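You operate a simulated robot arm through the tools that you are given. There is no shell and no other tool.

You are at the controls of a simulated robot arm. One attempt, no reset.

TASK
Tighten both outer knobs into the green, then wipe off the glue that beads out.
Fine: wet the sponge in the dish, put it back; leave the middle knob. What is to be rubbed or washed off counts as gone when no trace of it is left.

Only the result counts: the job must be done as asked and must still hold three seconds after the hand-in. Knocking over, shifting, dropping, spilling or breaking anything else fails it.

THE ROBOT
A 7-joint arm with a two-finger parallel gripper, fixed in place. Base frame: the origin is on the floor under the middle of its stand, x ahead of it, y to its left, z up; the work surface is at about z = 0.86. Readings come in m, degrees, newtons and seconds.
It reaches about 1.372 m from its shoulder. Its first joint turns from -149.0 to 149.0 degrees. Payload 3.43 kg.
The TCP is the grasp point between the finger pads, 0.03 m short of the fingertips. In the tool frame z runs along the fingers and y along their closing line. Largest opening 0.094 m; finger width 0.028, thickness 0.01; the body of the gripper, 0.05 by 0.096 m, starts 0.055 m behind the TCP.
Orientation is told as [roll, pitch, yaw] about the base's x, y, z axes, in that order, counted from this pose: with the fingers straight down and closing along the base's y, the tool's x points along the base's -x, its y along +y and its z along -z.

THE INTERFACE
- The arm moves only by the tool drive_tool. Its argument "deltas" is a list of rows, each an object of numbers (a shift or turn left out is 0, a gripper value left out holds the last): "wx", "wy", "wz": the turn, a rotation vector about the tool's x, y, z in rad; "dx", "dy", "dz": the shift along the tool's x, y, z in m; "grip": the gripper command, from -1 (shut) to 1 (fully open), values between in proportion. In form: [{"wx": .., "wy": .., "wz": .., "dx": .., "dy": .., "dz": .., "grip": ..}, ...]. A call has 1 to 20 rows; each row is the pose to reach, as a shift and turn from the pose commanded when the call began, along the tool's axes at that moment. Rows are played at 5 a second. More than 0.05 m and 8.6 degrees between two rows, or a gripper value outside its range, and nothing of the call is played. Where a pose cannot be reached the arm comes as near as it can. A force on the tool above 40 N (or 10 N above the force at the start of the call, whichever is more), or a blocked arm, ends the call early, and 0.2 s more pass. Each finger travels about 0.045 m/s and halts on what it meets, pressing with about 22 N; the grip force reading is that of the motor and also rises with nothing between the fingers. The clock runs only during rows and for 0.2 s after the last one: add rows that repeat a pose to give the fingers time. It gives the time, the measured TCP pose, the force on the tool (base axes), the opening and the grip force at its end, in the units of the frame above (readings bear some noise), with the torque about the TCP (base axes, N m) and any sound that the robot's microphone picked up.
- Cameras (640 x 400 px; columns grow to the right, rows downward): "scene" is fixed at [0.0498, -0.5, 1.618]; the picture's right is [-0.51, -0.86, 0.00], its down [-0.64, 0.38, -0.67] and it looks along [0.58, -0.34, -0.74] (base axes); focal length 355 px, centre (320, 200). "wrist" rides on the gripper at [0.076, 0.014, -0.103] in the tool frame; the picture's right is [-0.18, 0.98, 0.00], its down [-0.75, -0.14, -0.64] and it looks along [-0.63, -0.12, 0.77] (tool axes); focal length 243 px, centre (320, 200). There is no depth. A picture from a camera that has moved, and an enlarged one, comes with that camera's place and axes in the base frame and with its lens.
- get_image(camera): a new picture of that camera. No time passes.
- inspect(camera, box): a new picture of the part [left, top, right, bottom] of that camera's present view, enlarged. No time passes.
- job_done(): hands the job in; it is judged then, once.

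Nothing tells you positions but the pictures and the camera data. Unless the task says otherwise, let go and move clear before handing in.

The tools are called after ">>>" by a JSON object that holds its "api" and its "payload". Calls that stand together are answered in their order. drive_tool: Moves the arm, as the interface text tells. Its arguments: {"type":"object","properties":{"deltas":{"type":"array","items":{"type":"object","properties":{"wx":{"type":"number"},"wy":{"type":"number"},"wz":{"type":"number"},"dx":{"type":"number"},"dy":{"type":"number"},"dz":{"type":"number"},"grip":{"type":"number"}}}}},"required":["deltas"]} The other tools are called the same way: get_image (camera) takes a picture; inspect (camera, box) takes an enlarged picture of a part of a camera's view; job_done () hands the job in.

At the start:

```text
time_s: 0.0
position: [0.5461, -0.8233, 1.1978]
orientation: [-0.1, 0.1, -0.1]
ft_force: [-0.1, 0.3, 0.6]
moment: [0.02, 0.01, -0.01]
opening: 0.094
finger_force: 0.1
```

scene: 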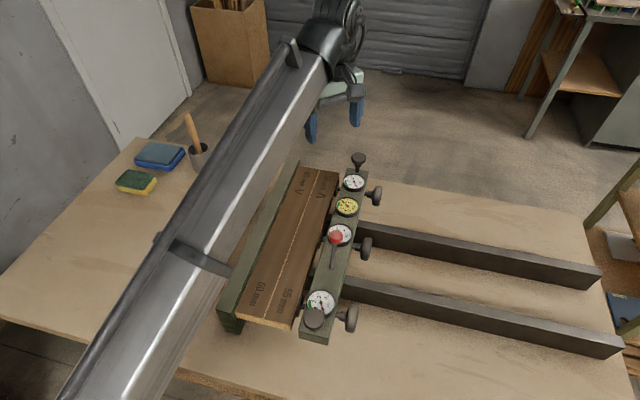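
wrist: 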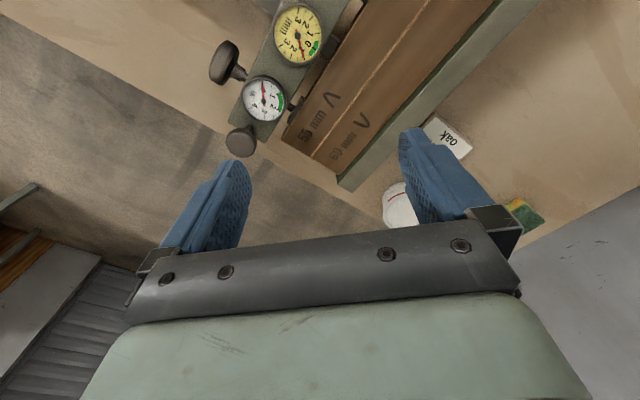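

I see a clamp jig with boards, dial gauges and knobs, plus a sponge and a dish at the far left of the table. I'll look closer before moving.

>>> {"api": "inspect", "payload": {"camera": "scene", "box": [210, 140, 400, 350]}}

>>> {"api": "inspect", "payload": {"camera": "scene", "box": [90, 90, 250, 220]}}

>>> {"api": "inspect", "payload": {"camera": "wrist", "box": [190, 0, 560, 240]}}

```text
1.90 times, centred on (305, 245) of scene
camera zoom: at [0.0498, -0.5, 1.618], right [-0.51, -0.86, 0.0], down [-0.64, 0.38, -0.67], along [0.58, -0.34, -0.74], focal length 675 px, centre (349, 114)
```

zoom: 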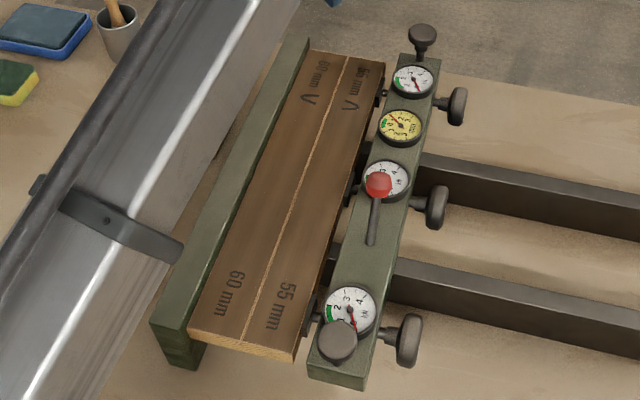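

```text
3.08 times, centred on (170, 155) of scene
camera zoom: at [0.0498, -0.5, 1.618], right [-0.51, -0.86, 0.0], down [-0.64, 0.38, -0.67], along [0.58, -0.34, -0.74], focal length 1091 px, centre (782, 338)
```

zoom: 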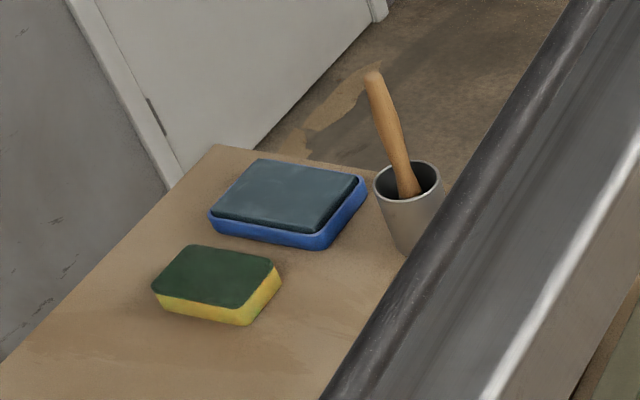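

```text
1.67 times, centred on (375, 120) of wrist
camera zoom: at [0.4696, -0.8086, 1.2994], right [0.18, 0.98, 0.0], down [0.75, -0.14, 0.64], along [0.63, -0.12, -0.77], focal length 404 px, centre (228, 333)
```

zoom: 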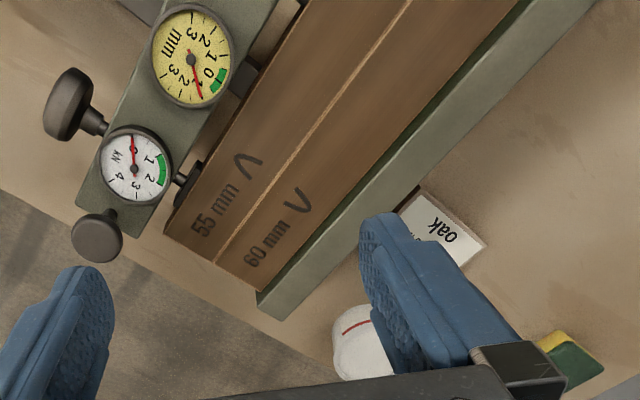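

The jig runs diagonally at about 45°. The outer gauges sit near (0.59,-0.92) and (0.34,-0.67), the sponge is near (0.97,-0.41), and a blue tray is near (1.05,-0.50). I'll move the arm high towards the sponge side so I can see both it and the jig.

>>> {"api": "drive_tool", "payload": {"deltas": [{"dx": -0.017, "dy": 0.031, "dz": -0.004}, {"dx": -0.034, "dy": 0.062, "dz": -0.008}, {"dx": -0.051, "dy": 0.093, "dz": -0.012}, {"dx": -0.068, "dy": 0.124, "dz": -0.017}, {"dx": -0.085, "dy": 0.155, "dz": -0.021}, {"dx": -0.102, "dy": 0.186, "dz": -0.025}, {"dx": -0.119, "dy": 0.217, "dz": -0.029}, {"dx": -0.136, "dy": 0.248, "dz": -0.033}, {"dx": -0.153, "dy": 0.279, "dz": -0.037}, {"dx": -0.17, "dy": 0.31, "dz": -0.042}, {"dx": -0.187, "dy": 0.341, "dz": -0.046}, {"dx": -0.204, "dy": 0.373, "dz": -0.05}]}}

>>> {"api": "get_image", "payload": {"camera": "scene"}}

>>> {"api": "get_image", "payload": {"camera": "wrist"}}

```text
time_s: 2.3
position: [0.7275, -0.5146, 1.2201]
orientation: [-1.0, -1.0, 0.8]
ft_force: [-2.5, -9.3, -1.0]
moment: [1.2, -0.37, 0.86]
opening: 0.0941
finger_force: 0.1
out of reach, approached as far as the arm can: row 7, 8, 9, 10, 11
stopped in row 11: the force on the tool passed its limit at 61 N (the readings are from after the stop); the commanded pose is now the measured one
```

```text
taken
```

scene: 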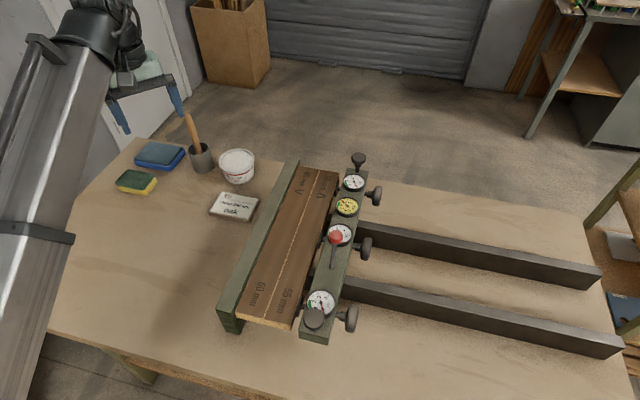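

```text
taken
camera wrist: at [0.6491, -0.4993, 1.3205], right [0.17, 0.99, -0.01], down [0.74, -0.12, 0.66], along [0.65, -0.12, -0.75], focal length 243 px, centre (320, 200)
```

wrist: 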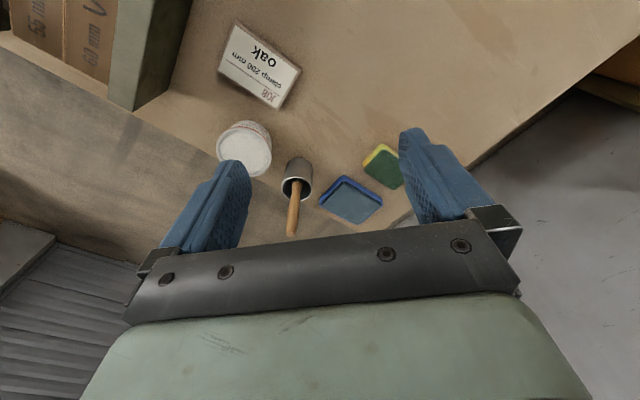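

The card next to the jig may hold information about the job. I'll read it, and look at the gripper's surroundings, since the last move met a force.

>>> {"api": "inspect", "payload": {"camera": "wrist", "box": [200, 10, 320, 120]}}

>>> {"api": "inspect", "payload": {"camera": "wrist", "box": [200, 110, 420, 240]}}

>>> {"api": "inspect", "payload": {"camera": "scene", "box": [0, 0, 280, 240]}}

>>> {"api": "inspect", "payload": {"camera": "scene", "box": [290, 140, 400, 260]}}

>>> {"api": "inspect", "payload": {"camera": "scene", "box": [270, 240, 380, 350]}}

```text
3.64 times, centred on (260, 65) of wrist
camera zoom: at [0.6491, -0.4993, 1.3205], right [0.17, 0.99, -0.01], down [0.74, -0.12, 0.66], along [0.65, -0.12, -0.75], focal length 882 px, centre (538, 691)
```

zoom: 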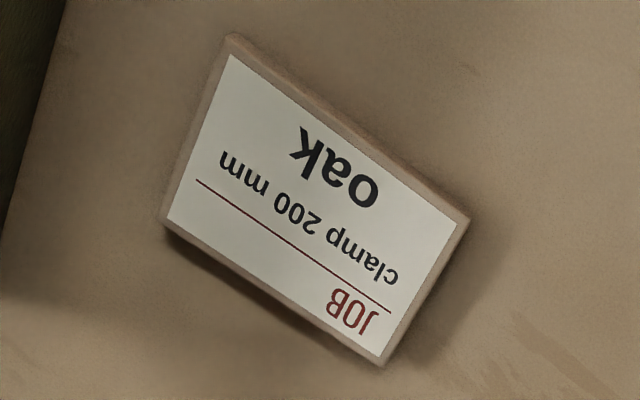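

```text
2.91 times, centred on (310, 175) of wrist
camera zoom: at [0.6491, -0.4993, 1.3205], right [0.17, 0.99, -0.01], down [0.74, -0.12, 0.66], along [0.65, -0.12, -0.75], focal length 706 px, centre (349, 273)
```

zoom: 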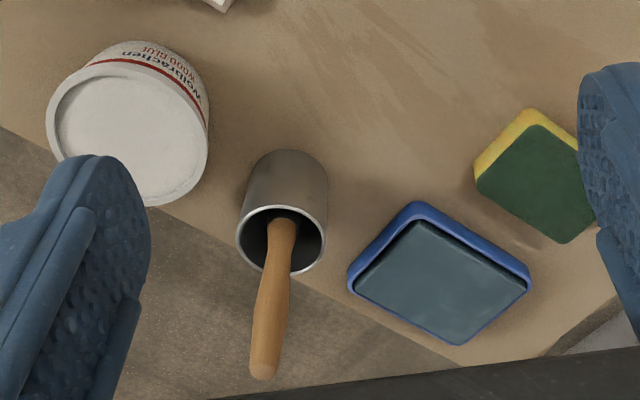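

```text
1.67 times, centred on (140, 120) of scene
camera zoom: at [0.0498, -0.5, 1.618], right [-0.51, -0.86, 0.0], down [-0.64, 0.38, -0.67], along [0.58, -0.34, -0.74], focal length 591 px, centre (620, 333)
```

zoom: 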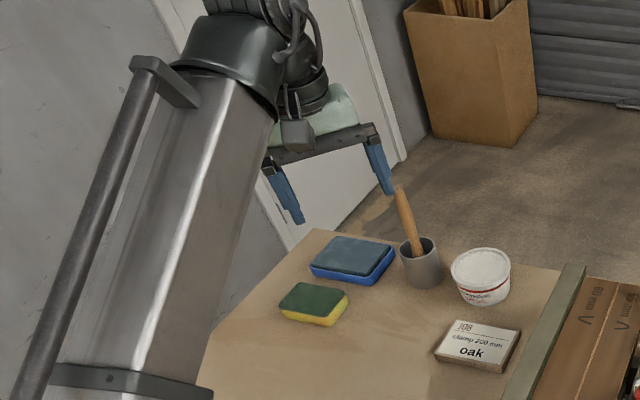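

```text
3.33 times, centred on (345, 200) of scene
camera zoom: at [0.0498, -0.5, 1.618], right [-0.51, -0.86, 0.0], down [-0.64, 0.38, -0.67], along [0.58, -0.34, -0.74], focal length 1182 px, centre (237, 200)
```

zoom: 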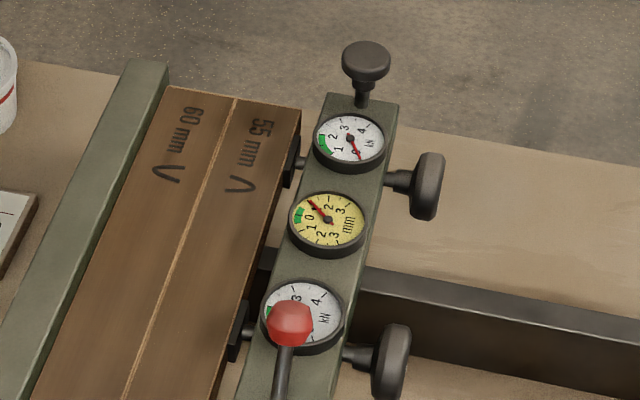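

```text
3.64 times, centred on (325, 295) of scene
camera zoom: at [0.0498, -0.5, 1.618], right [-0.51, -0.86, 0.0], down [-0.64, 0.38, -0.67], along [0.58, -0.34, -0.74], focal length 1290 px, centre (302, -146)
```

zoom: 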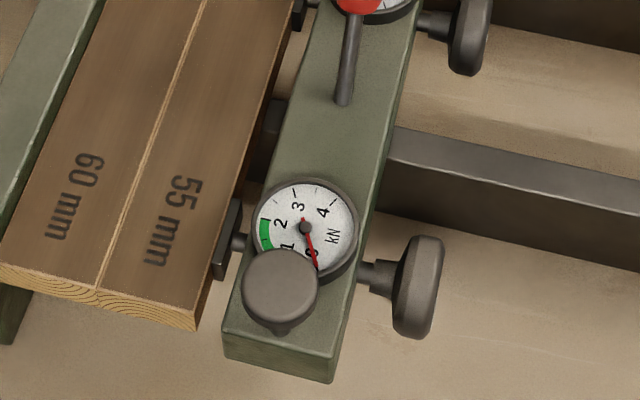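

I can see the sponge, a water dish, the brush cup, a glue tub and the job card. I'll hold still for a moment to find out whether the force was a contact or just the arm's reach limit.

>>> {"api": "drive_tool", "payload": {"deltas": [{"dx": 0.0}, {"dx": 0.0}]}}

```text
time_s: 2.9
position: [0.7267, -0.5151, 1.2211]
orientation: [-1.0, -1.0, 0.9]
ft_force: [-5.6, -17.8, -0.4]
moment: [2.23, -0.83, 1.61]
opening: 0.0941
finger_force: 0.0
```

The steady force points at the wrist camera's spot, so the gripper is probably pressing on the arm's own forearm. I'll back off a little and check that the force goes away.

>>> {"api": "drive_tool", "payload": {"deltas": [{"dx": 0.01, "dy": -0.02, "dz": 0.0}, {"dx": 0.02, "dy": -0.05, "dz": 0.0}, {"dx": 0.03, "dy": -0.08, "dz": 0.0}, {"dx": 0.03, "dy": -0.08, "dz": 0.0}]}}

>>> {"api": "get_image", "payload": {"camera": "scene"}}

```text
time_s: 3.9
position: [0.6978, -0.5941, 1.2205]
orientation: [-0.9, -1.0, 0.8]
ft_force: [0.4, 0.5, 0.3]
moment: [-0.01, -0.03, 0.02]
opening: 0.0941
finger_force: 0.0
```

```text
taken
```

scene: 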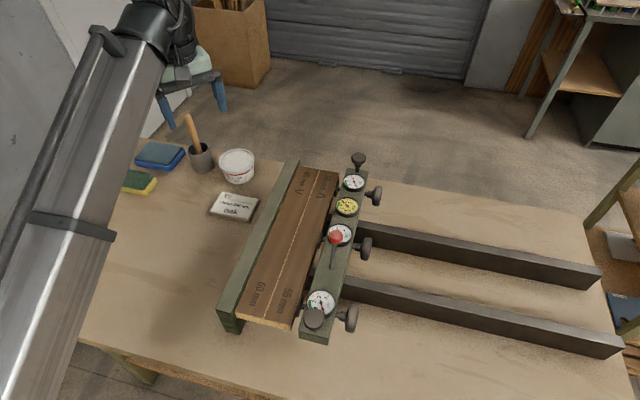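

The contact is gone. I'll straighten the tool and then swing it to the knob side at a 45° yaw, which matches the table's axes, to look at the knobs and gauges.

>>> {"api": "drive_tool", "payload": {"deltas": [{"wx": -0.016, "wy": 0.0175, "wz": 0.014}, {"wx": -0.016, "wy": 0.0175, "wz": 0.014}]}}

>>> {"api": "drive_tool", "payload": {"deltas": [{"dx": 0.024, "dy": -0.024, "wz": -0.06}, {"dx": 0.048, "dy": -0.048, "wz": -0.12}, {"dx": 0.072, "dy": -0.072, "wz": -0.18}, {"dx": 0.096, "dy": -0.096, "wz": -0.24}, {"dx": 0.12, "dy": -0.12, "wz": -0.3}, {"dx": 0.144, "dy": -0.144, "wz": -0.36}, {"dx": 0.168, "dy": -0.168, "wz": -0.42}, {"dx": 0.192, "dy": -0.192, "wz": -0.48}, {"dx": 0.216, "dy": -0.216, "wz": -0.54}, {"dx": 0.24, "dy": -0.24, "wz": -0.6}, {"dx": 0.264, "dy": -0.264, "wz": -0.66}, {"dx": 0.288, "dy": -0.288, "wz": -0.72}, {"dx": 0.312, "dy": -0.312, "wz": -0.785}, {"dx": 0.336, "dy": -0.336, "wz": -0.785}, {"dx": 0.348, "dy": -0.356, "wz": -0.785}]}}

>>> {"api": "get_image", "payload": {"camera": "wrist"}}

>>> {"api": "get_image", "payload": {"camera": "scene"}}

```text
time_s: 4.5
position: [0.6979, -0.5951, 1.2205]
orientation: [-0.2, -0.3, 0.0]
ft_force: [0.4, 0.4, -0.1]
moment: [-0.02, -0.01, -0.03]
opening: 0.0937
finger_force: 0.1
```

```text
time_s: 7.7
position: [0.3501, -0.9513, 1.2204]
orientation: [0.0, 0.0, 45.0]
ft_force: [0.9, -0.2, 0.9]
moment: [-0.01, 0.0, 0.01]
opening: 0.0939
finger_force: 0.2
```

```text
taken
camera wrist: at [0.2865, -0.9947, 1.3224], right [-0.57, 0.82, 0.0], down [0.63, 0.43, 0.64], along [0.53, 0.36, -0.77], focal length 243 px, centre (320, 200)
```

wrist: 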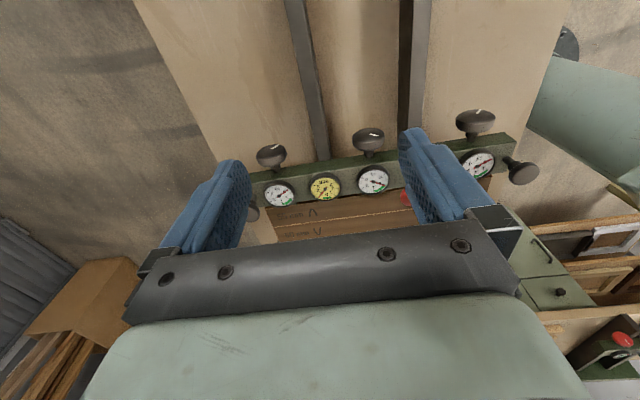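

```text
taken
```

scene: 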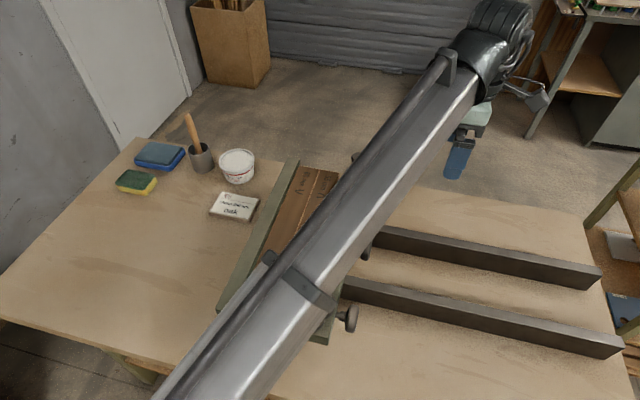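

From here I can see the three side knobs, with white index lines on their faces, and the gauges. I'll zoom in.

>>> {"api": "inspect", "payload": {"camera": "wrist", "box": [240, 110, 400, 220]}}

>>> {"api": "inspect", "payload": {"camera": "wrist", "box": [400, 90, 560, 200]}}

```text
3.64 times, centred on (320, 165) of wrist
camera zoom: at [0.2865, -0.9947, 1.3224], right [-0.57, 0.82, 0.0], down [0.63, 0.43, 0.64], along [0.53, 0.36, -0.77], focal length 882 px, centre (320, 327)
```

zoom: 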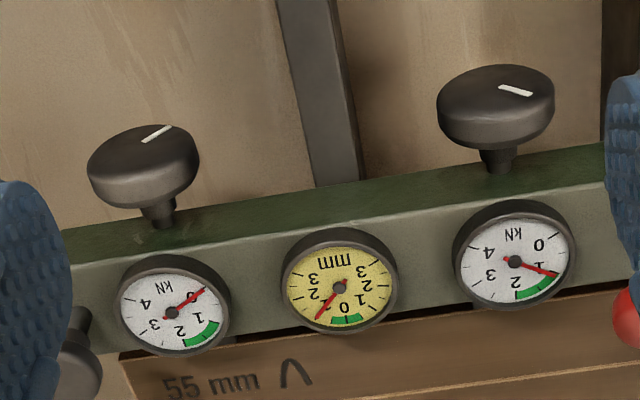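

```text
3.64 times, centred on (480, 145) of wrist
camera zoom: at [0.2865, -0.9947, 1.3224], right [-0.57, 0.82, 0.0], down [0.63, 0.43, 0.64], along [0.53, 0.36, -0.77], focal length 882 px, centre (-262, 400)
```

zoom: 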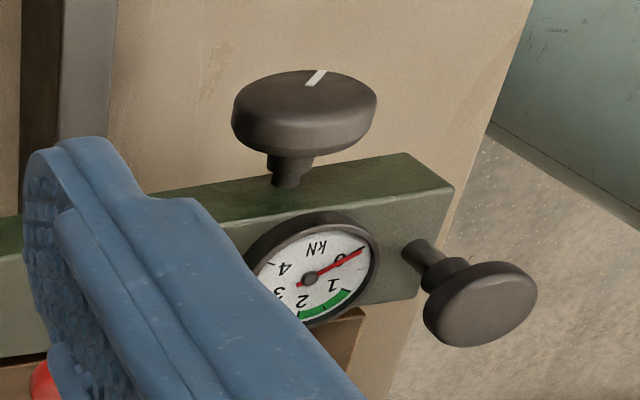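

The outer side knobs carry white index lines. I place them at about K1 (0.514,-0.945,0.942) and K3 (0.269,-0.698,0.943), about 55 mm across, with their axes horizontal along the table's diagonal. I'd like to grip each one axially, so first I'll test in free air how far the wrist turns.

>>> {"api": "drive_tool", "payload": {"deltas": [{"wz": -0.143}, {"wz": -0.286}, {"wz": -0.429}, {"wz": -0.571}, {"wz": -0.714}, {"wz": -0.857}, {"wz": -1.0}, {"wz": -1.143}, {"wz": -1.286}, {"wz": -1.429}, {"wz": -1.571}, {"wz": -1.571}]}}

>>> {"api": "get_image", "payload": {"camera": "scene"}}

```text
time_s: 10.3
position: [0.3494, -0.9508, 1.222]
orientation: [0.1, 0.1, 99.5]
ft_force: [0.7, -0.5, -0.3]
moment: [0.04, -0.06, 0.01]
opening: 0.0941
finger_force: 0.1
out of reach, approached as far as the arm can: row 8, 9, 10, 11, 12
```

```text
taken
```

scene: 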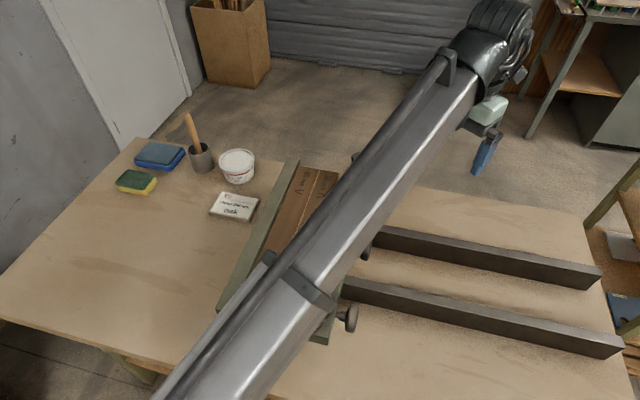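

The wrist stops at about 99° of yaw, so I'll turn the knobs from above, with the closing line along the beam and the hand tilting about the knob's axis. I'll return to 45° yaw and move above the near outer knob to measure it better.

>>> {"api": "drive_tool", "payload": {"deltas": [{"wz": 0.136}, {"wz": 0.272}, {"wz": 0.408}, {"wz": 0.544}, {"wz": 0.68}, {"wz": 0.816}, {"wz": 0.951}, {"wz": 0.951}]}}

```text
time_s: 12.1
position: [0.3491, -0.9502, 1.2221]
orientation: [0.0, 0.1, 44.9]
ft_force: [-0.5, -0.6, 0.4]
moment: [0.06, -0.01, 0.0]
opening: 0.0941
finger_force: 0.1
```

>>> {"api": "drive_tool", "payload": {"deltas": [{"dx": -0.008, "dy": 0.03, "dz": 0.01}, {"dx": -0.016, "dy": 0.06, "dz": 0.02}, {"dx": -0.024, "dy": 0.09, "dz": 0.035}, {"dx": -0.031, "dy": 0.12, "dz": 0.05}, {"dx": -0.04, "dy": 0.15, "dz": 0.065}, {"dx": -0.048, "dy": 0.18, "dz": 0.08}, {"dx": -0.055, "dy": 0.21, "dz": 0.092}, {"dx": -0.062, "dy": 0.235, "dz": 0.092}, {"dx": -0.062, "dy": 0.235, "dz": 0.092}]}}

>>> {"api": "get_image", "payload": {"camera": "wrist"}}

>>> {"api": "get_image", "payload": {"camera": "scene"}}

```text
time_s: 14.1
position: [0.2271, -0.7412, 1.13]
orientation: [-0.1, 0.1, 45.0]
ft_force: [-0.2, 0.5, -0.1]
moment: [-0.05, 0.0, -0.01]
opening: 0.094
finger_force: 0.1
```

```text
taken
camera wrist: at [0.1641, -0.7837, 1.2315], right [-0.57, 0.82, 0.0], down [0.63, 0.43, 0.64], along [0.53, 0.36, -0.77], focal length 243 px, centre (320, 200)
```

wrist: 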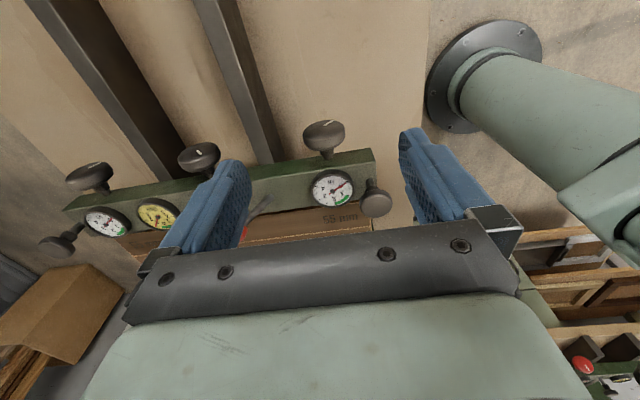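

```text
taken
```

scene: 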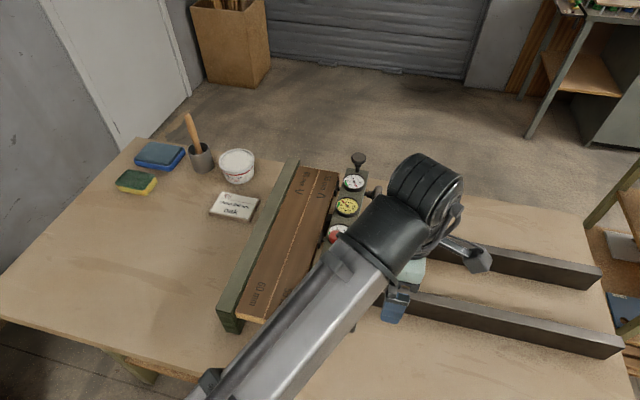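

>>> {"api": "inspect", "payload": {"camera": "wrist", "box": [270, 110, 410, 230]}}

>>> {"api": "inspect", "payload": {"camera": "wrist", "box": [30, 130, 230, 260]}}

```text
3.33 times, centred on (340, 170) of wrist
camera zoom: at [0.1641, -0.7837, 1.2315], right [-0.57, 0.82, 0.0], down [0.63, 0.43, 0.64], along [0.53, 0.36, -0.77], focal length 809 px, centre (253, 300)
```

zoom: 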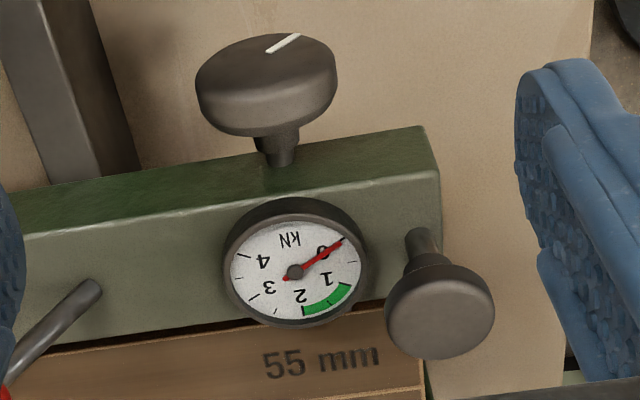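

```text
3.08 times, centred on (130, 195) of wrist
camera zoom: at [0.1641, -0.7837, 1.2315], right [-0.57, 0.82, 0.0], down [0.63, 0.43, 0.64], along [0.53, 0.36, -0.77], focal length 746 px, centre (905, 215)
```

zoom: 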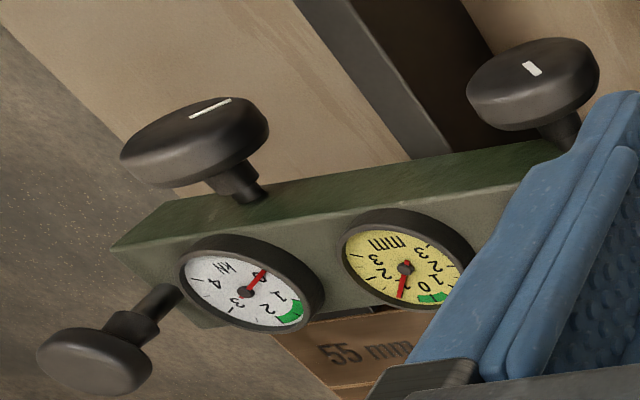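

K3 triangulates to about (0.2735,-0.7025,0.940). Its diameter is about 55 mm, and the beam face is 35 mm behind it. I'll test the tilt range in the air here, from hand towards the base to hand away from it.

>>> {"api": "drive_tool", "payload": {"deltas": [{"wx": 0.14}, {"wx": 0.28}, {"wx": 0.42}, {"wx": 0.56}, {"wx": 0.7}, {"wx": 0.84}, {"wx": 0.98}, {"wx": 1.05}, {"wx": 1.05}]}}

>>> {"api": "get_image", "payload": {"camera": "scene"}}

>>> {"api": "get_image", "payload": {"camera": "wrist"}}

```text
time_s: 16.1
position: [0.2266, -0.7404, 1.1296]
orientation: [-60.1, 0.0, 45.1]
ft_force: [0.0, 0.2, -0.3]
moment: [0.01, -0.02, 0.02]
opening: 0.094
finger_force: 0.1
```

```text
taken
```

scene: 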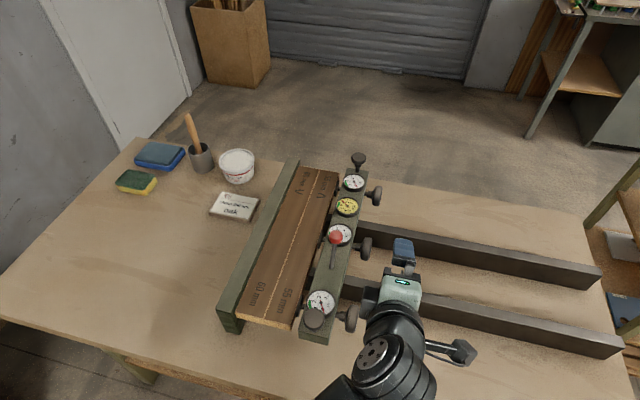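

```text
taken
camera wrist: at [0.1058, -0.7261, 1.1672], right [-0.22, 0.48, -0.85], down [0.19, 0.88, 0.44], along [0.96, -0.07, -0.28], focal length 243 px, centre (320, 200)
```

wrist: 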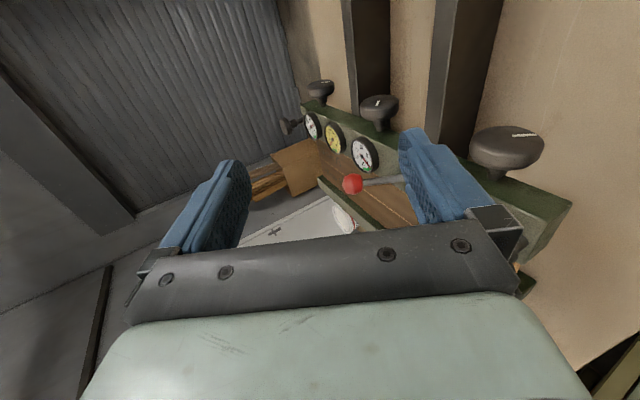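

60° towards the base works. Now the other direction.

>>> {"api": "drive_tool", "payload": {"deltas": [{"wx": -0.14}, {"wx": -0.28}, {"wx": -0.42}, {"wx": -0.56}, {"wx": -0.7}, {"wx": -0.84}, {"wx": -0.98}, {"wx": -1.12}, {"wx": -1.26}, {"wx": -1.4}, {"wx": -1.54}, {"wx": -1.68}, {"wx": -1.82}, {"wx": -1.96}, {"wx": -1.96}]}}

>>> {"api": "get_image", "payload": {"camera": "scene"}}

```text
time_s: 19.3
position: [0.1247, -0.8114, 0.9445]
orientation: [33.6, 9.7, 52.7]
ft_force: [0.5, -0.2, 0.1]
moment: [0.0, -0.01, -0.01]
opening: 0.0939
finger_force: 0.1
out of reach, approached as far as the arm can: row 8, 9, 10, 11, 12, 13, 14, 15
```

```text
taken
```

scene: 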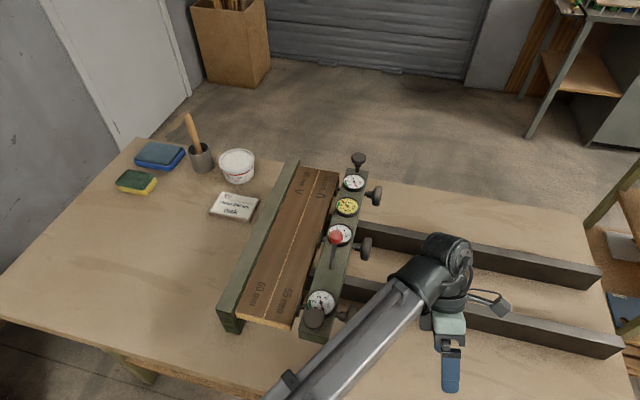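

The tilt away from the base is limited, and the arm slid off when asked for more, so I must avoid unreachable commands near objects. The gripper is in free space beside the near knob. I'll bring it back upright.

>>> {"api": "drive_tool", "payload": {"deltas": [{"wx": 0.12}, {"wx": 0.24}, {"wx": 0.36}, {"wx": 0.48}, {"wx": 0.586}, {"wx": 0.586}]}}

>>> {"api": "drive_tool", "payload": {"deltas": [{"wy": -0.085}, {"wy": -0.17}, {"wy": -0.17}]}}

>>> {"api": "drive_tool", "payload": {"deltas": [{"wz": 0.07}, {"wz": 0.134}, {"wz": 0.134}]}}

```text
time_s: 20.7
position: [0.123, -0.8087, 0.946]
orientation: [-0.2, 9.7, 52.6]
ft_force: [0.1, 0.8, -0.2]
moment: [0.01, -0.01, -0.01]
opening: 0.0942
finger_force: 0.0
```

```text
time_s: 21.5
position: [0.1226, -0.8083, 0.9452]
orientation: [-0.1, -0.1, 52.6]
ft_force: [-0.5, 0.3, 1.1]
moment: [0.03, -0.01, -0.03]
opening: 0.0942
finger_force: 0.1
```

```text
time_s: 22.3
position: [0.1228, -0.8071, 0.9465]
orientation: [-0.1, -0.1, 44.9]
ft_force: [0.0, 1.0, -1.0]
moment: [-0.01, -0.01, 0.0]
opening: 0.0938
finger_force: 0.1
```

Upright again at knob height, about 18 cm out from the near knob. I'll test the backward tilt here at working height in small steps.

>>> {"api": "drive_tool", "payload": {"deltas": [{"wx": -0.1}, {"wx": -0.2}, {"wx": -0.3}, {"wx": -0.4}, {"wx": -0.4}]}}

>>> {"api": "get_image", "payload": {"camera": "wrist"}}

>>> {"api": "get_image", "payload": {"camera": "scene"}}

```text
time_s: 23.5
position: [0.1205, -0.8078, 0.9367]
orientation: [22.4, 0.4, 45.1]
ft_force: [-0.3, -0.5, 0.2]
moment: [0.0, 0.01, -0.03]
opening: 0.0938
finger_force: 0.0
out of reach, approached as far as the arm can: row 4, 5
```

```text
taken
camera wrist: at [0.0862, -0.8796, 1.0368], right [-0.51, 0.77, 0.37], down [0.8, 0.27, 0.54], along [0.31, 0.57, -0.76], focal length 243 px, centre (320, 200)
```

wrist: 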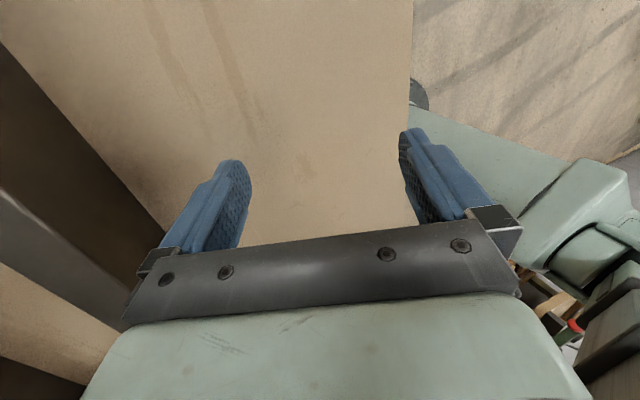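

```text
taken
```

scene: 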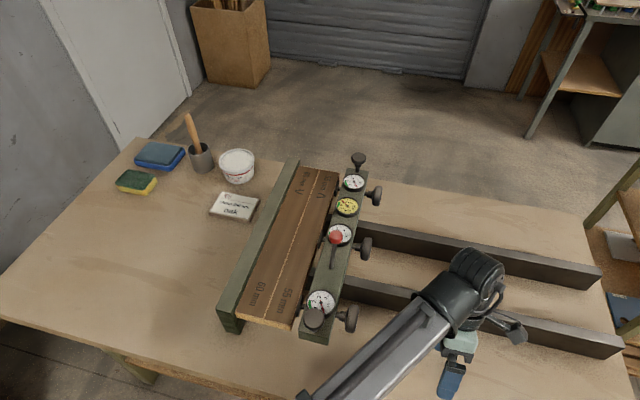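

The backward limit at this height is about -20°. Now I'll tilt forward to about +70° to find the useful start of a stroke.

>>> {"api": "drive_tool", "payload": {"deltas": [{"wx": 0.135}, {"wx": 0.27}, {"wx": 0.405}, {"wx": 0.54}, {"wx": 0.675}, {"wx": 0.81}, {"wx": 0.945}, {"wx": 1.08}, {"wx": 1.215}, {"wx": 1.35}, {"wx": 1.485}, {"wx": 1.613}, {"wx": 1.613}]}}

>>> {"api": "get_image", "payload": {"camera": "wrist"}}

>>> {"api": "get_image", "payload": {"camera": "scene"}}

```text
time_s: 26.3
position: [0.1196, -0.8088, 0.9377]
orientation: [-69.7, -0.1, 44.9]
ft_force: [0.3, 0.1, -0.5]
moment: [0.01, 0.03, 0.01]
opening: 0.0939
finger_force: 0.0
```

```text
taken
camera wrist: at [-0.0044, -0.7903, 0.9585], right [-0.11, 0.37, -0.92], down [0.14, 0.92, 0.36], along [0.98, -0.09, -0.15], focal length 243 px, centre (320, 200)
```

wrist: 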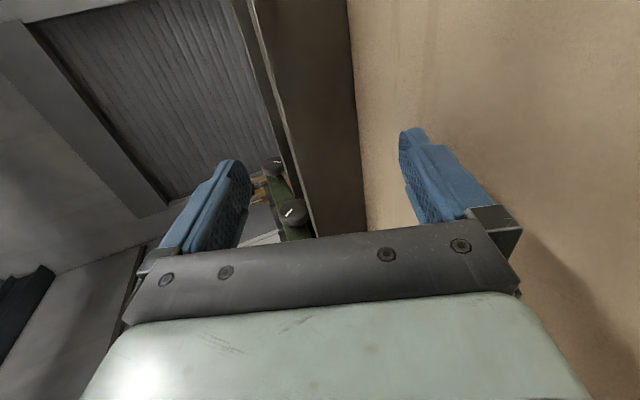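

```text
taken
```

scene: 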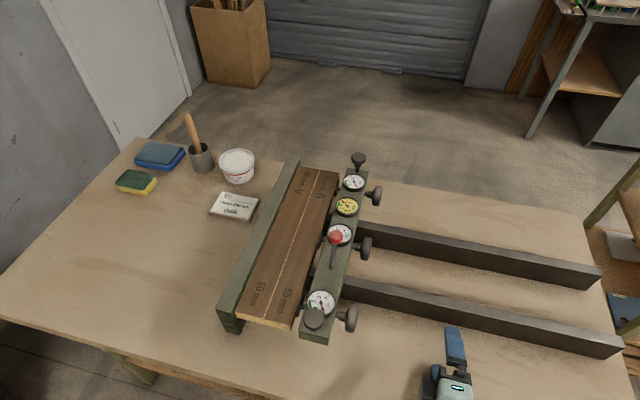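

The +70° tilt works and leaves the scene camera with a clear view. I'll slide in along the knob's axis, stopping just short of the near knob to check alignment.

>>> {"api": "drive_tool", "payload": {"deltas": [{"dy": -0.007, "dz": 0.015}, {"dy": -0.0138, "dz": 0.0307}, {"dx": -0.035, "dy": -0.0138, "dz": 0.0307}, {"dx": -0.07, "dy": -0.0138, "dz": 0.0307}, {"dx": -0.1, "dy": -0.0138, "dz": 0.0307}, {"dx": -0.13, "dy": -0.0138, "dz": 0.0307}, {"dx": -0.13, "dy": -0.0138, "dz": 0.0307}]}}

>>> {"api": "get_image", "payload": {"camera": "wrist"}}

>>> {"api": "inspect", "payload": {"camera": "scene", "box": [270, 240, 430, 390]}}

```text
time_s: 27.9
position: [0.2366, -0.7415, 0.94]
orientation: [-69.6, -0.1, 44.9]
ft_force: [-0.2, -0.5, 0.7]
moment: [0.04, 0.01, -0.03]
opening: 0.094
finger_force: 0.0
```

```text
taken
camera wrist: at [0.1122, -0.7224, 0.9613], right [-0.11, 0.37, -0.92], down [0.14, 0.92, 0.36], along [0.98, -0.09, -0.16], focal length 243 px, centre (320, 200)
```

wrist: 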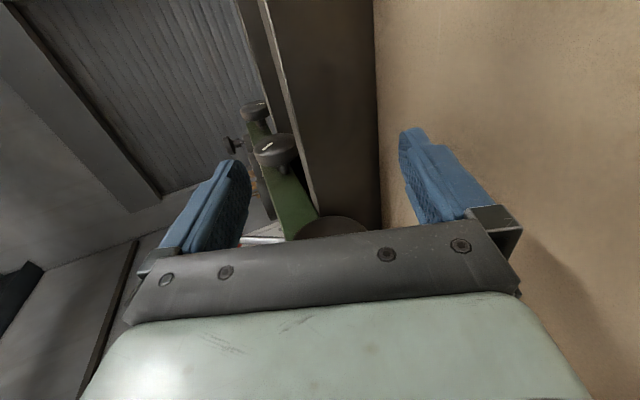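

```text
2.67 times, centred on (350, 315) of scene
camera zoom: at [0.0498, -0.5, 1.618], right [-0.51, -0.86, 0.0], down [-0.64, 0.38, -0.67], along [0.58, -0.34, -0.74], focal length 946 px, centre (240, -107)
```

zoom: 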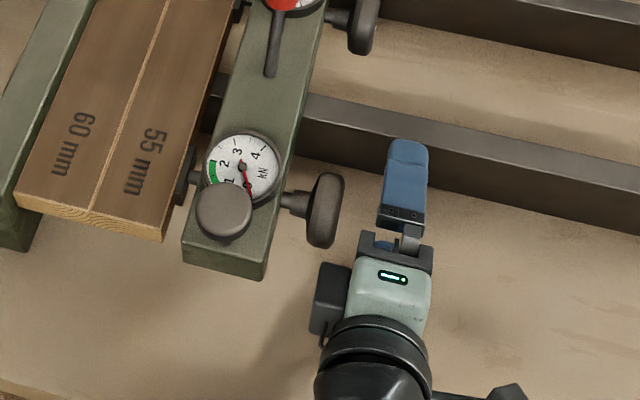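

The fingers line up with the knob, but there's a dark box on the hand's beam-facing side that I need to check for clearance.

>>> {"api": "inspect", "payload": {"camera": "scene", "box": [330, 290, 450, 390]}}

>>> {"api": "get_image", "payload": {"camera": "scene"}}

```text
4.00 times, centred on (390, 340) of scene
camera zoom: at [0.0498, -0.5, 1.618], right [-0.51, -0.86, 0.0], down [-0.64, 0.38, -0.67], along [0.58, -0.34, -0.74], focal length 1418 px, centre (40, -360)
```

zoom: 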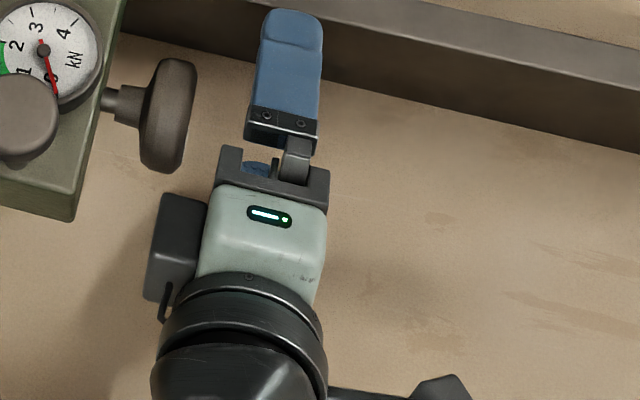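

```text
taken
```

scene: 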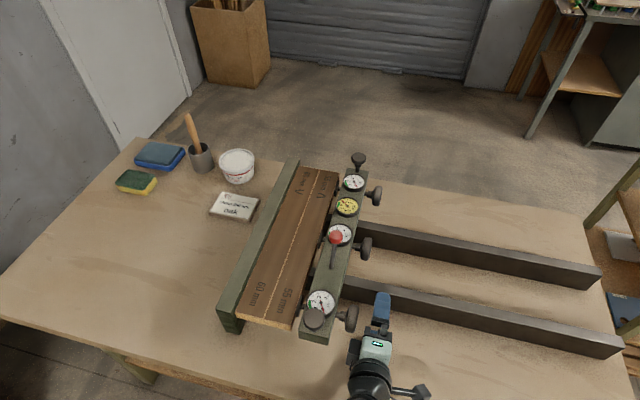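

A connector box sticks out on the beam side of the hand and would sweep past the end knob. I'll lean the hand outward by 20°, which stays within the finger-pad plane and so doesn't affect the grip, to gain clearance.

>>> {"api": "drive_tool", "payload": {"deltas": [{"wy": -0.12}, {"wy": -0.24}, {"wy": -0.349}, {"wy": -0.349}]}}

>>> {"api": "inspect", "payload": {"camera": "scene", "box": [290, 270, 450, 390]}}

>>> {"api": "get_image", "payload": {"camera": "wrist"}}

```text
time_s: 28.9
position: [0.2376, -0.7412, 0.9389]
orientation: [-70.8, -6.9, 63.9]
ft_force: [-0.6, 0.4, -0.1]
moment: [0.02, 0.02, 0.02]
opening: 0.0938
finger_force: 0.1
```

```text
3.33 times, centred on (370, 330) of scene
camera zoom: at [0.0498, -0.5, 1.618], right [-0.51, -0.86, 0.0], down [-0.64, 0.38, -0.67], along [0.58, -0.34, -0.74], focal length 1182 px, centre (153, -233)
```

zoom: 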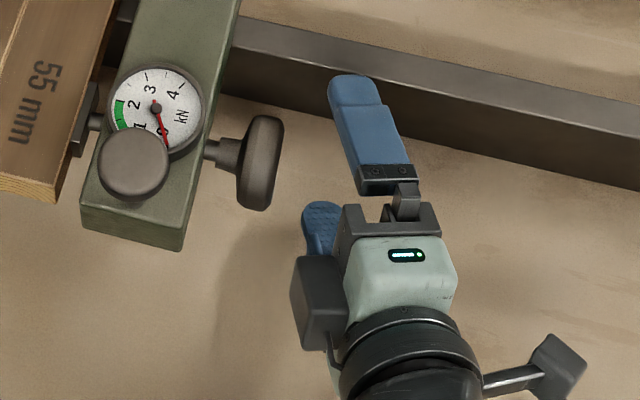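

```text
taken
camera wrist: at [0.1116, -0.7653, 0.9498], right [-0.16, 0.41, -0.9], down [-0.19, 0.88, 0.43], along [0.97, 0.24, -0.06], focal length 243 px, centre (320, 200)
```

wrist: 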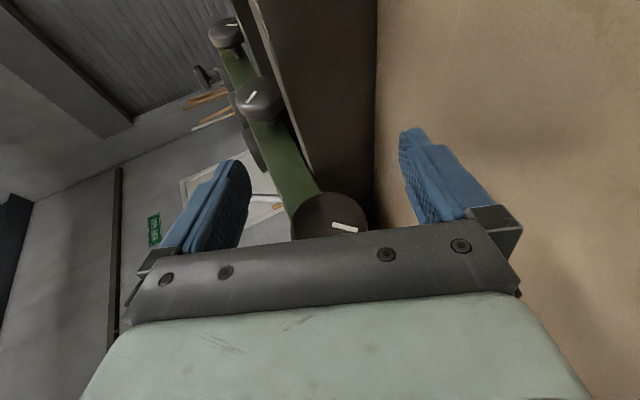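

The knob sits centred between the fingers. I'll slide in along its axis and close.

>>> {"api": "drive_tool", "payload": {"deltas": [{"dx": -0.0113, "dz": 0.0041}, {"dx": -0.0226, "dz": 0.0082}, {"dx": -0.0338, "dz": 0.0123}, {"dx": -0.0451, "dz": 0.0164}, {"dx": -0.0451, "dz": 0.0164}]}}

>>> {"api": "inspect", "payload": {"camera": "scene", "box": [290, 270, 450, 390]}}

>>> {"api": "get_image", "payload": {"camera": "wrist"}}

```text
time_s: 30.1
position: [0.2708, -0.7073, 0.9388]
orientation: [-70.7, -6.9, 63.8]
ft_force: [-0.5, 0.0, -0.4]
moment: [0.01, 0.01, -0.01]
opening: 0.0941
finger_force: 0.0
```

```text
3.33 times, centred on (370, 330) of scene
camera zoom: at [0.0498, -0.5, 1.618], right [-0.51, -0.86, 0.0], down [-0.64, 0.38, -0.67], along [0.58, -0.34, -0.74], focal length 1182 px, centre (153, -233)
```

zoom: 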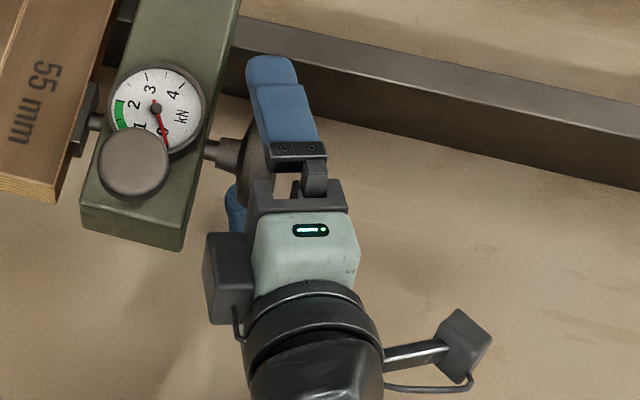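

```text
taken
camera wrist: at [0.1461, -0.7311, 0.9499], right [-0.16, 0.41, -0.9], down [-0.19, 0.88, 0.43], along [0.97, 0.24, -0.06], focal length 243 px, centre (320, 200)
```

wrist: 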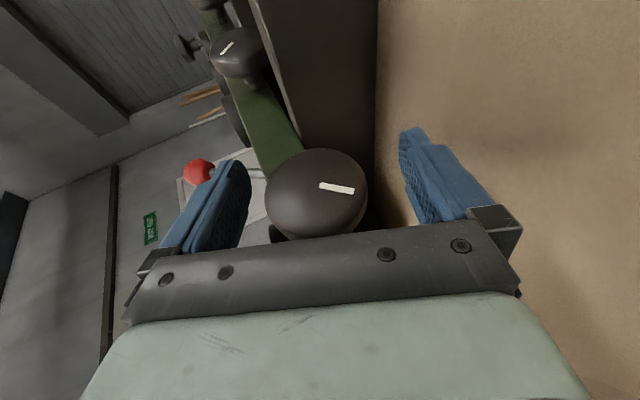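

Alignment looks good. Closing on the knob.

>>> {"api": "drive_tool", "payload": {"deltas": [{"grip": -1}, {"grip": -1}, {"grip": -1}, {"grip": -1}, {"grip": -1}]}}

>>> {"api": "get_image", "payload": {"camera": "wrist"}}

```text
time_s: 31.5
position: [0.2703, -0.7072, 0.9423]
orientation: [-71.2, -7.0, 63.8]
ft_force: [0.7, 3.1, 5.2]
moment: [-0.28, 0.31, -0.32]
opening: 0.0536
finger_force: 45.4
stopped in row 5: the force on the tool passed its limit at 40 N (the readings are from after the stop); the commanded pose is now the measured one
```

```text
taken
camera wrist: at [0.1467, -0.7312, 0.9516], right [-0.15, 0.4, -0.9], down [-0.19, 0.88, 0.43], along [0.97, 0.24, -0.06], focal length 243 px, centre (320, 200)
```

wrist: 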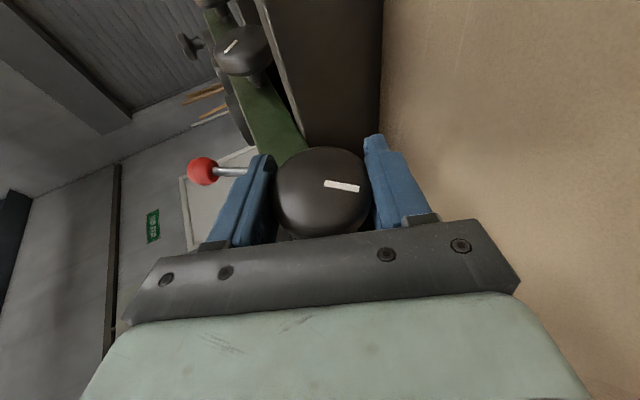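

The knob is gripped at 53.6 mm. Now I'll turn it clockwise by about 34° around its axis and watch the gauge.

>>> {"api": "drive_tool", "payload": {"deltas": [{"wx": -0.094, "wz": 0.0342}, {"wx": -0.188, "wz": 0.0684}, {"wx": -0.282, "wz": 0.1026}, {"wx": -0.376, "wz": 0.1368}, {"wx": -0.47, "wz": 0.171}, {"wx": -0.564, "wz": 0.2052}]}}

>>> {"api": "inspect", "payload": {"camera": "scene", "box": [290, 270, 450, 390]}}

>>> {"api": "get_image", "payload": {"camera": "wrist"}}

```text
time_s: 32.9
position: [0.2704, -0.706, 0.9407]
orientation: [-37.1, -16.5, 56.9]
ft_force: [-4.4, 14.1, -4.3]
moment: [-0.67, 0.61, 0.03]
opening: 0.0538
finger_force: 45.2
```

```text
3.33 times, centred on (370, 330) of scene
camera zoom: at [0.0498, -0.5, 1.618], right [-0.51, -0.86, 0.0], down [-0.64, 0.38, -0.67], along [0.58, -0.34, -0.74], focal length 1182 px, centre (153, -233)
```

zoom: 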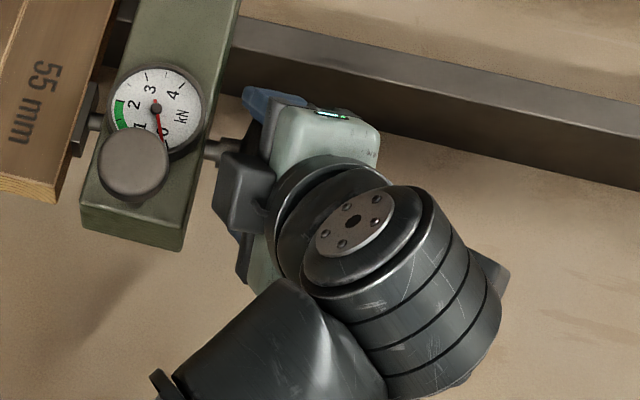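

```text
taken
camera wrist: at [0.1592, -0.7439, 0.9891], right [-0.47, 0.72, -0.52], down [0.07, 0.61, 0.79], along [0.88, 0.33, -0.34], focal length 243 px, centre (320, 200)
```

wrist: 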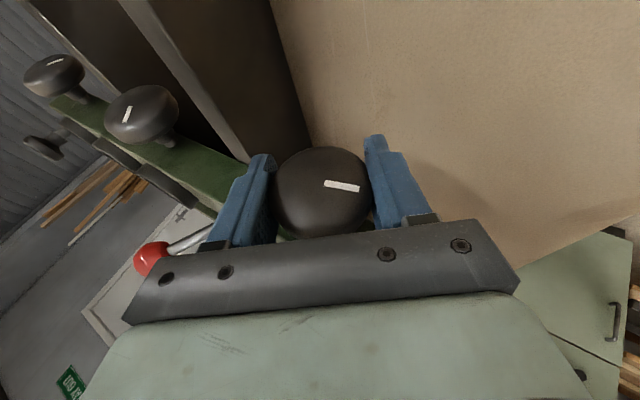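

The knob turned with the fingers. I'll zoom on the gauge needle.

>>> {"api": "inspect", "payload": {"camera": "scene", "box": [300, 280, 345, 325]}}

```text
8.89 times, centred on (322, 302) of scene
camera zoom: at [0.0498, -0.5, 1.618], right [-0.51, -0.86, 0.0], down [-0.64, 0.38, -0.67], along [0.58, -0.34, -0.74], focal length 3152 px, centre (298, -711)
```

zoom: 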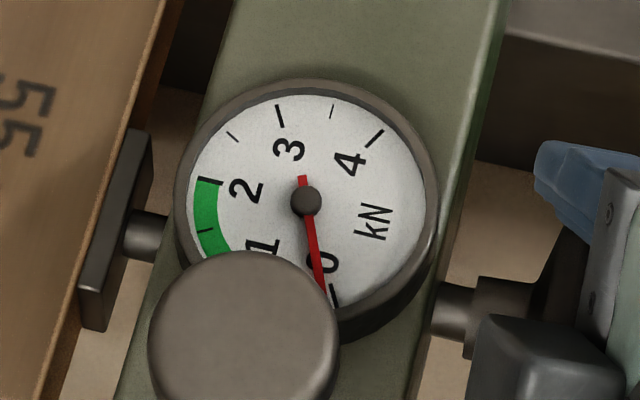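

The needle has just lifted off 0, so clockwise is right. I'll continue the stroke to roughly vertical.

>>> {"api": "drive_tool", "payload": {"deltas": [{"wx": -0.094, "wz": 0.0342}, {"wx": -0.188, "wz": 0.0684}, {"wx": -0.282, "wz": 0.1026}, {"wx": -0.376, "wz": 0.1368}, {"wx": -0.47, "wz": 0.171}, {"wx": -0.564, "wz": 0.2052}]}}

>>> {"api": "inspect", "payload": {"camera": "scene", "box": [300, 280, 345, 325]}}

>>> {"api": "get_image", "payload": {"camera": "wrist"}}

>>> {"api": "get_image", "payload": {"camera": "scene"}}

```text
time_s: 34.0
position: [0.2709, -0.7058, 0.9421]
orientation: [-9.8, -19.9, 48.2]
ft_force: [-3.3, 2.0, 4.2]
moment: [-0.2, 0.23, 0.03]
opening: 0.0537
finger_force: 45.0
stopped in row 5: the force on the tool passed its limit at 41 N (the readings are from after the stop); the commanded pose is now the measured one
```

```text
8.89 times, centred on (322, 302) of scene
camera zoom: at [0.0498, -0.5, 1.618], right [-0.51, -0.86, 0.0], down [-0.64, 0.38, -0.67], along [0.58, -0.34, -0.74], focal length 3152 px, centre (298, -711)
```

zoom: 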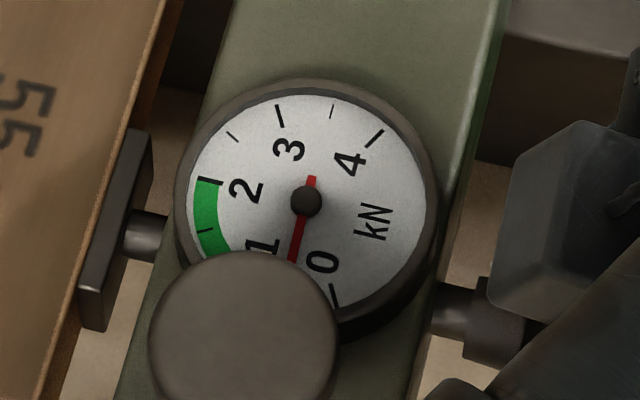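

```text
taken
camera wrist: at [0.1775, -0.7624, 1.0067], right [-0.57, 0.82, -0.09], down [0.34, 0.34, 0.88], along [0.75, 0.47, -0.47], focal length 243 px, centre (320, 200)
```

wrist: 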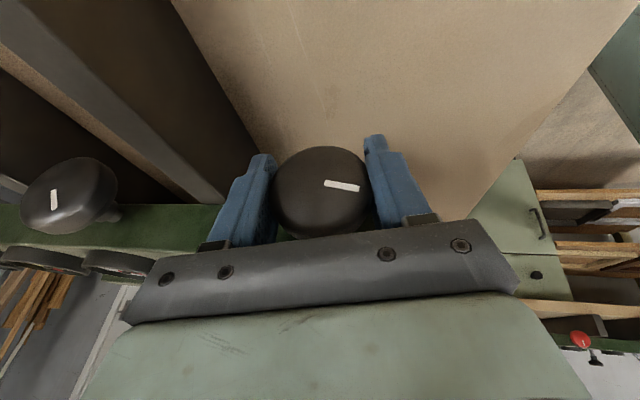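

```text
taken
```

scene: 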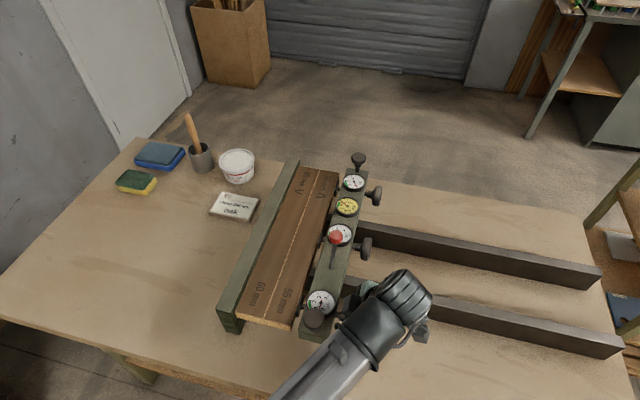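

The needle now reads about 0.5 kN after roughly 60° of turn, with one more similar stroke needed. I'll release, back out, tilt back and re-grip.

>>> {"api": "drive_tool", "payload": {"deltas": [{"grip": 1}, {"grip": 1}, {"grip": 1}, {"grip": 1}, {"dx": 0.0113, "dz": -0.0041, "grip": 1}, {"dx": 0.0226, "dz": -0.0082, "grip": 1}, {"dx": 0.0338, "dz": -0.0123, "grip": 1}, {"dx": 0.0451, "dz": -0.0164, "grip": 1}, {"dx": 0.0451, "dz": -0.0164, "grip": 1}]}}

>>> {"api": "inspect", "payload": {"camera": "scene", "box": [300, 280, 345, 325]}}

>>> {"api": "get_image", "payload": {"camera": "wrist"}}

```text
time_s: 36.0
position: [0.2372, -0.7397, 0.9398]
orientation: [-9.8, -20.1, 48.4]
ft_force: [0.9, -0.1, 0.5]
moment: [0.0, -0.01, -0.05]
opening: 0.0942
finger_force: 0.1
```

```text
8.89 times, centred on (322, 302) of scene
camera zoom: at [0.0498, -0.5, 1.618], right [-0.51, -0.86, 0.0], down [-0.64, 0.38, -0.67], along [0.58, -0.34, -0.74], focal length 3152 px, centre (298, -711)
```

zoom: 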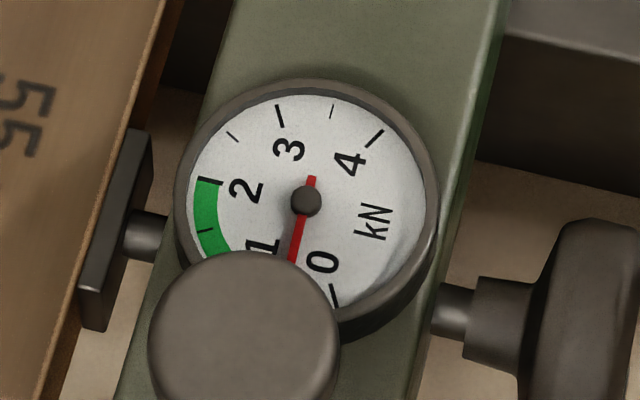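

```text
taken
camera wrist: at [0.1433, -0.7968, 1.0059], right [-0.57, 0.82, -0.09], down [0.34, 0.34, 0.88], along [0.75, 0.47, -0.47], focal length 243 px, centre (320, 200)
```

wrist: 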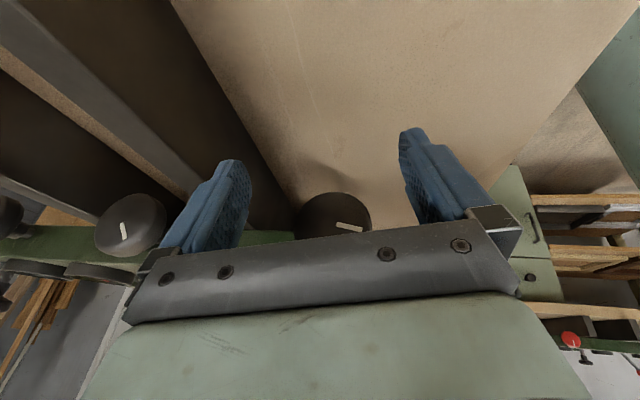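

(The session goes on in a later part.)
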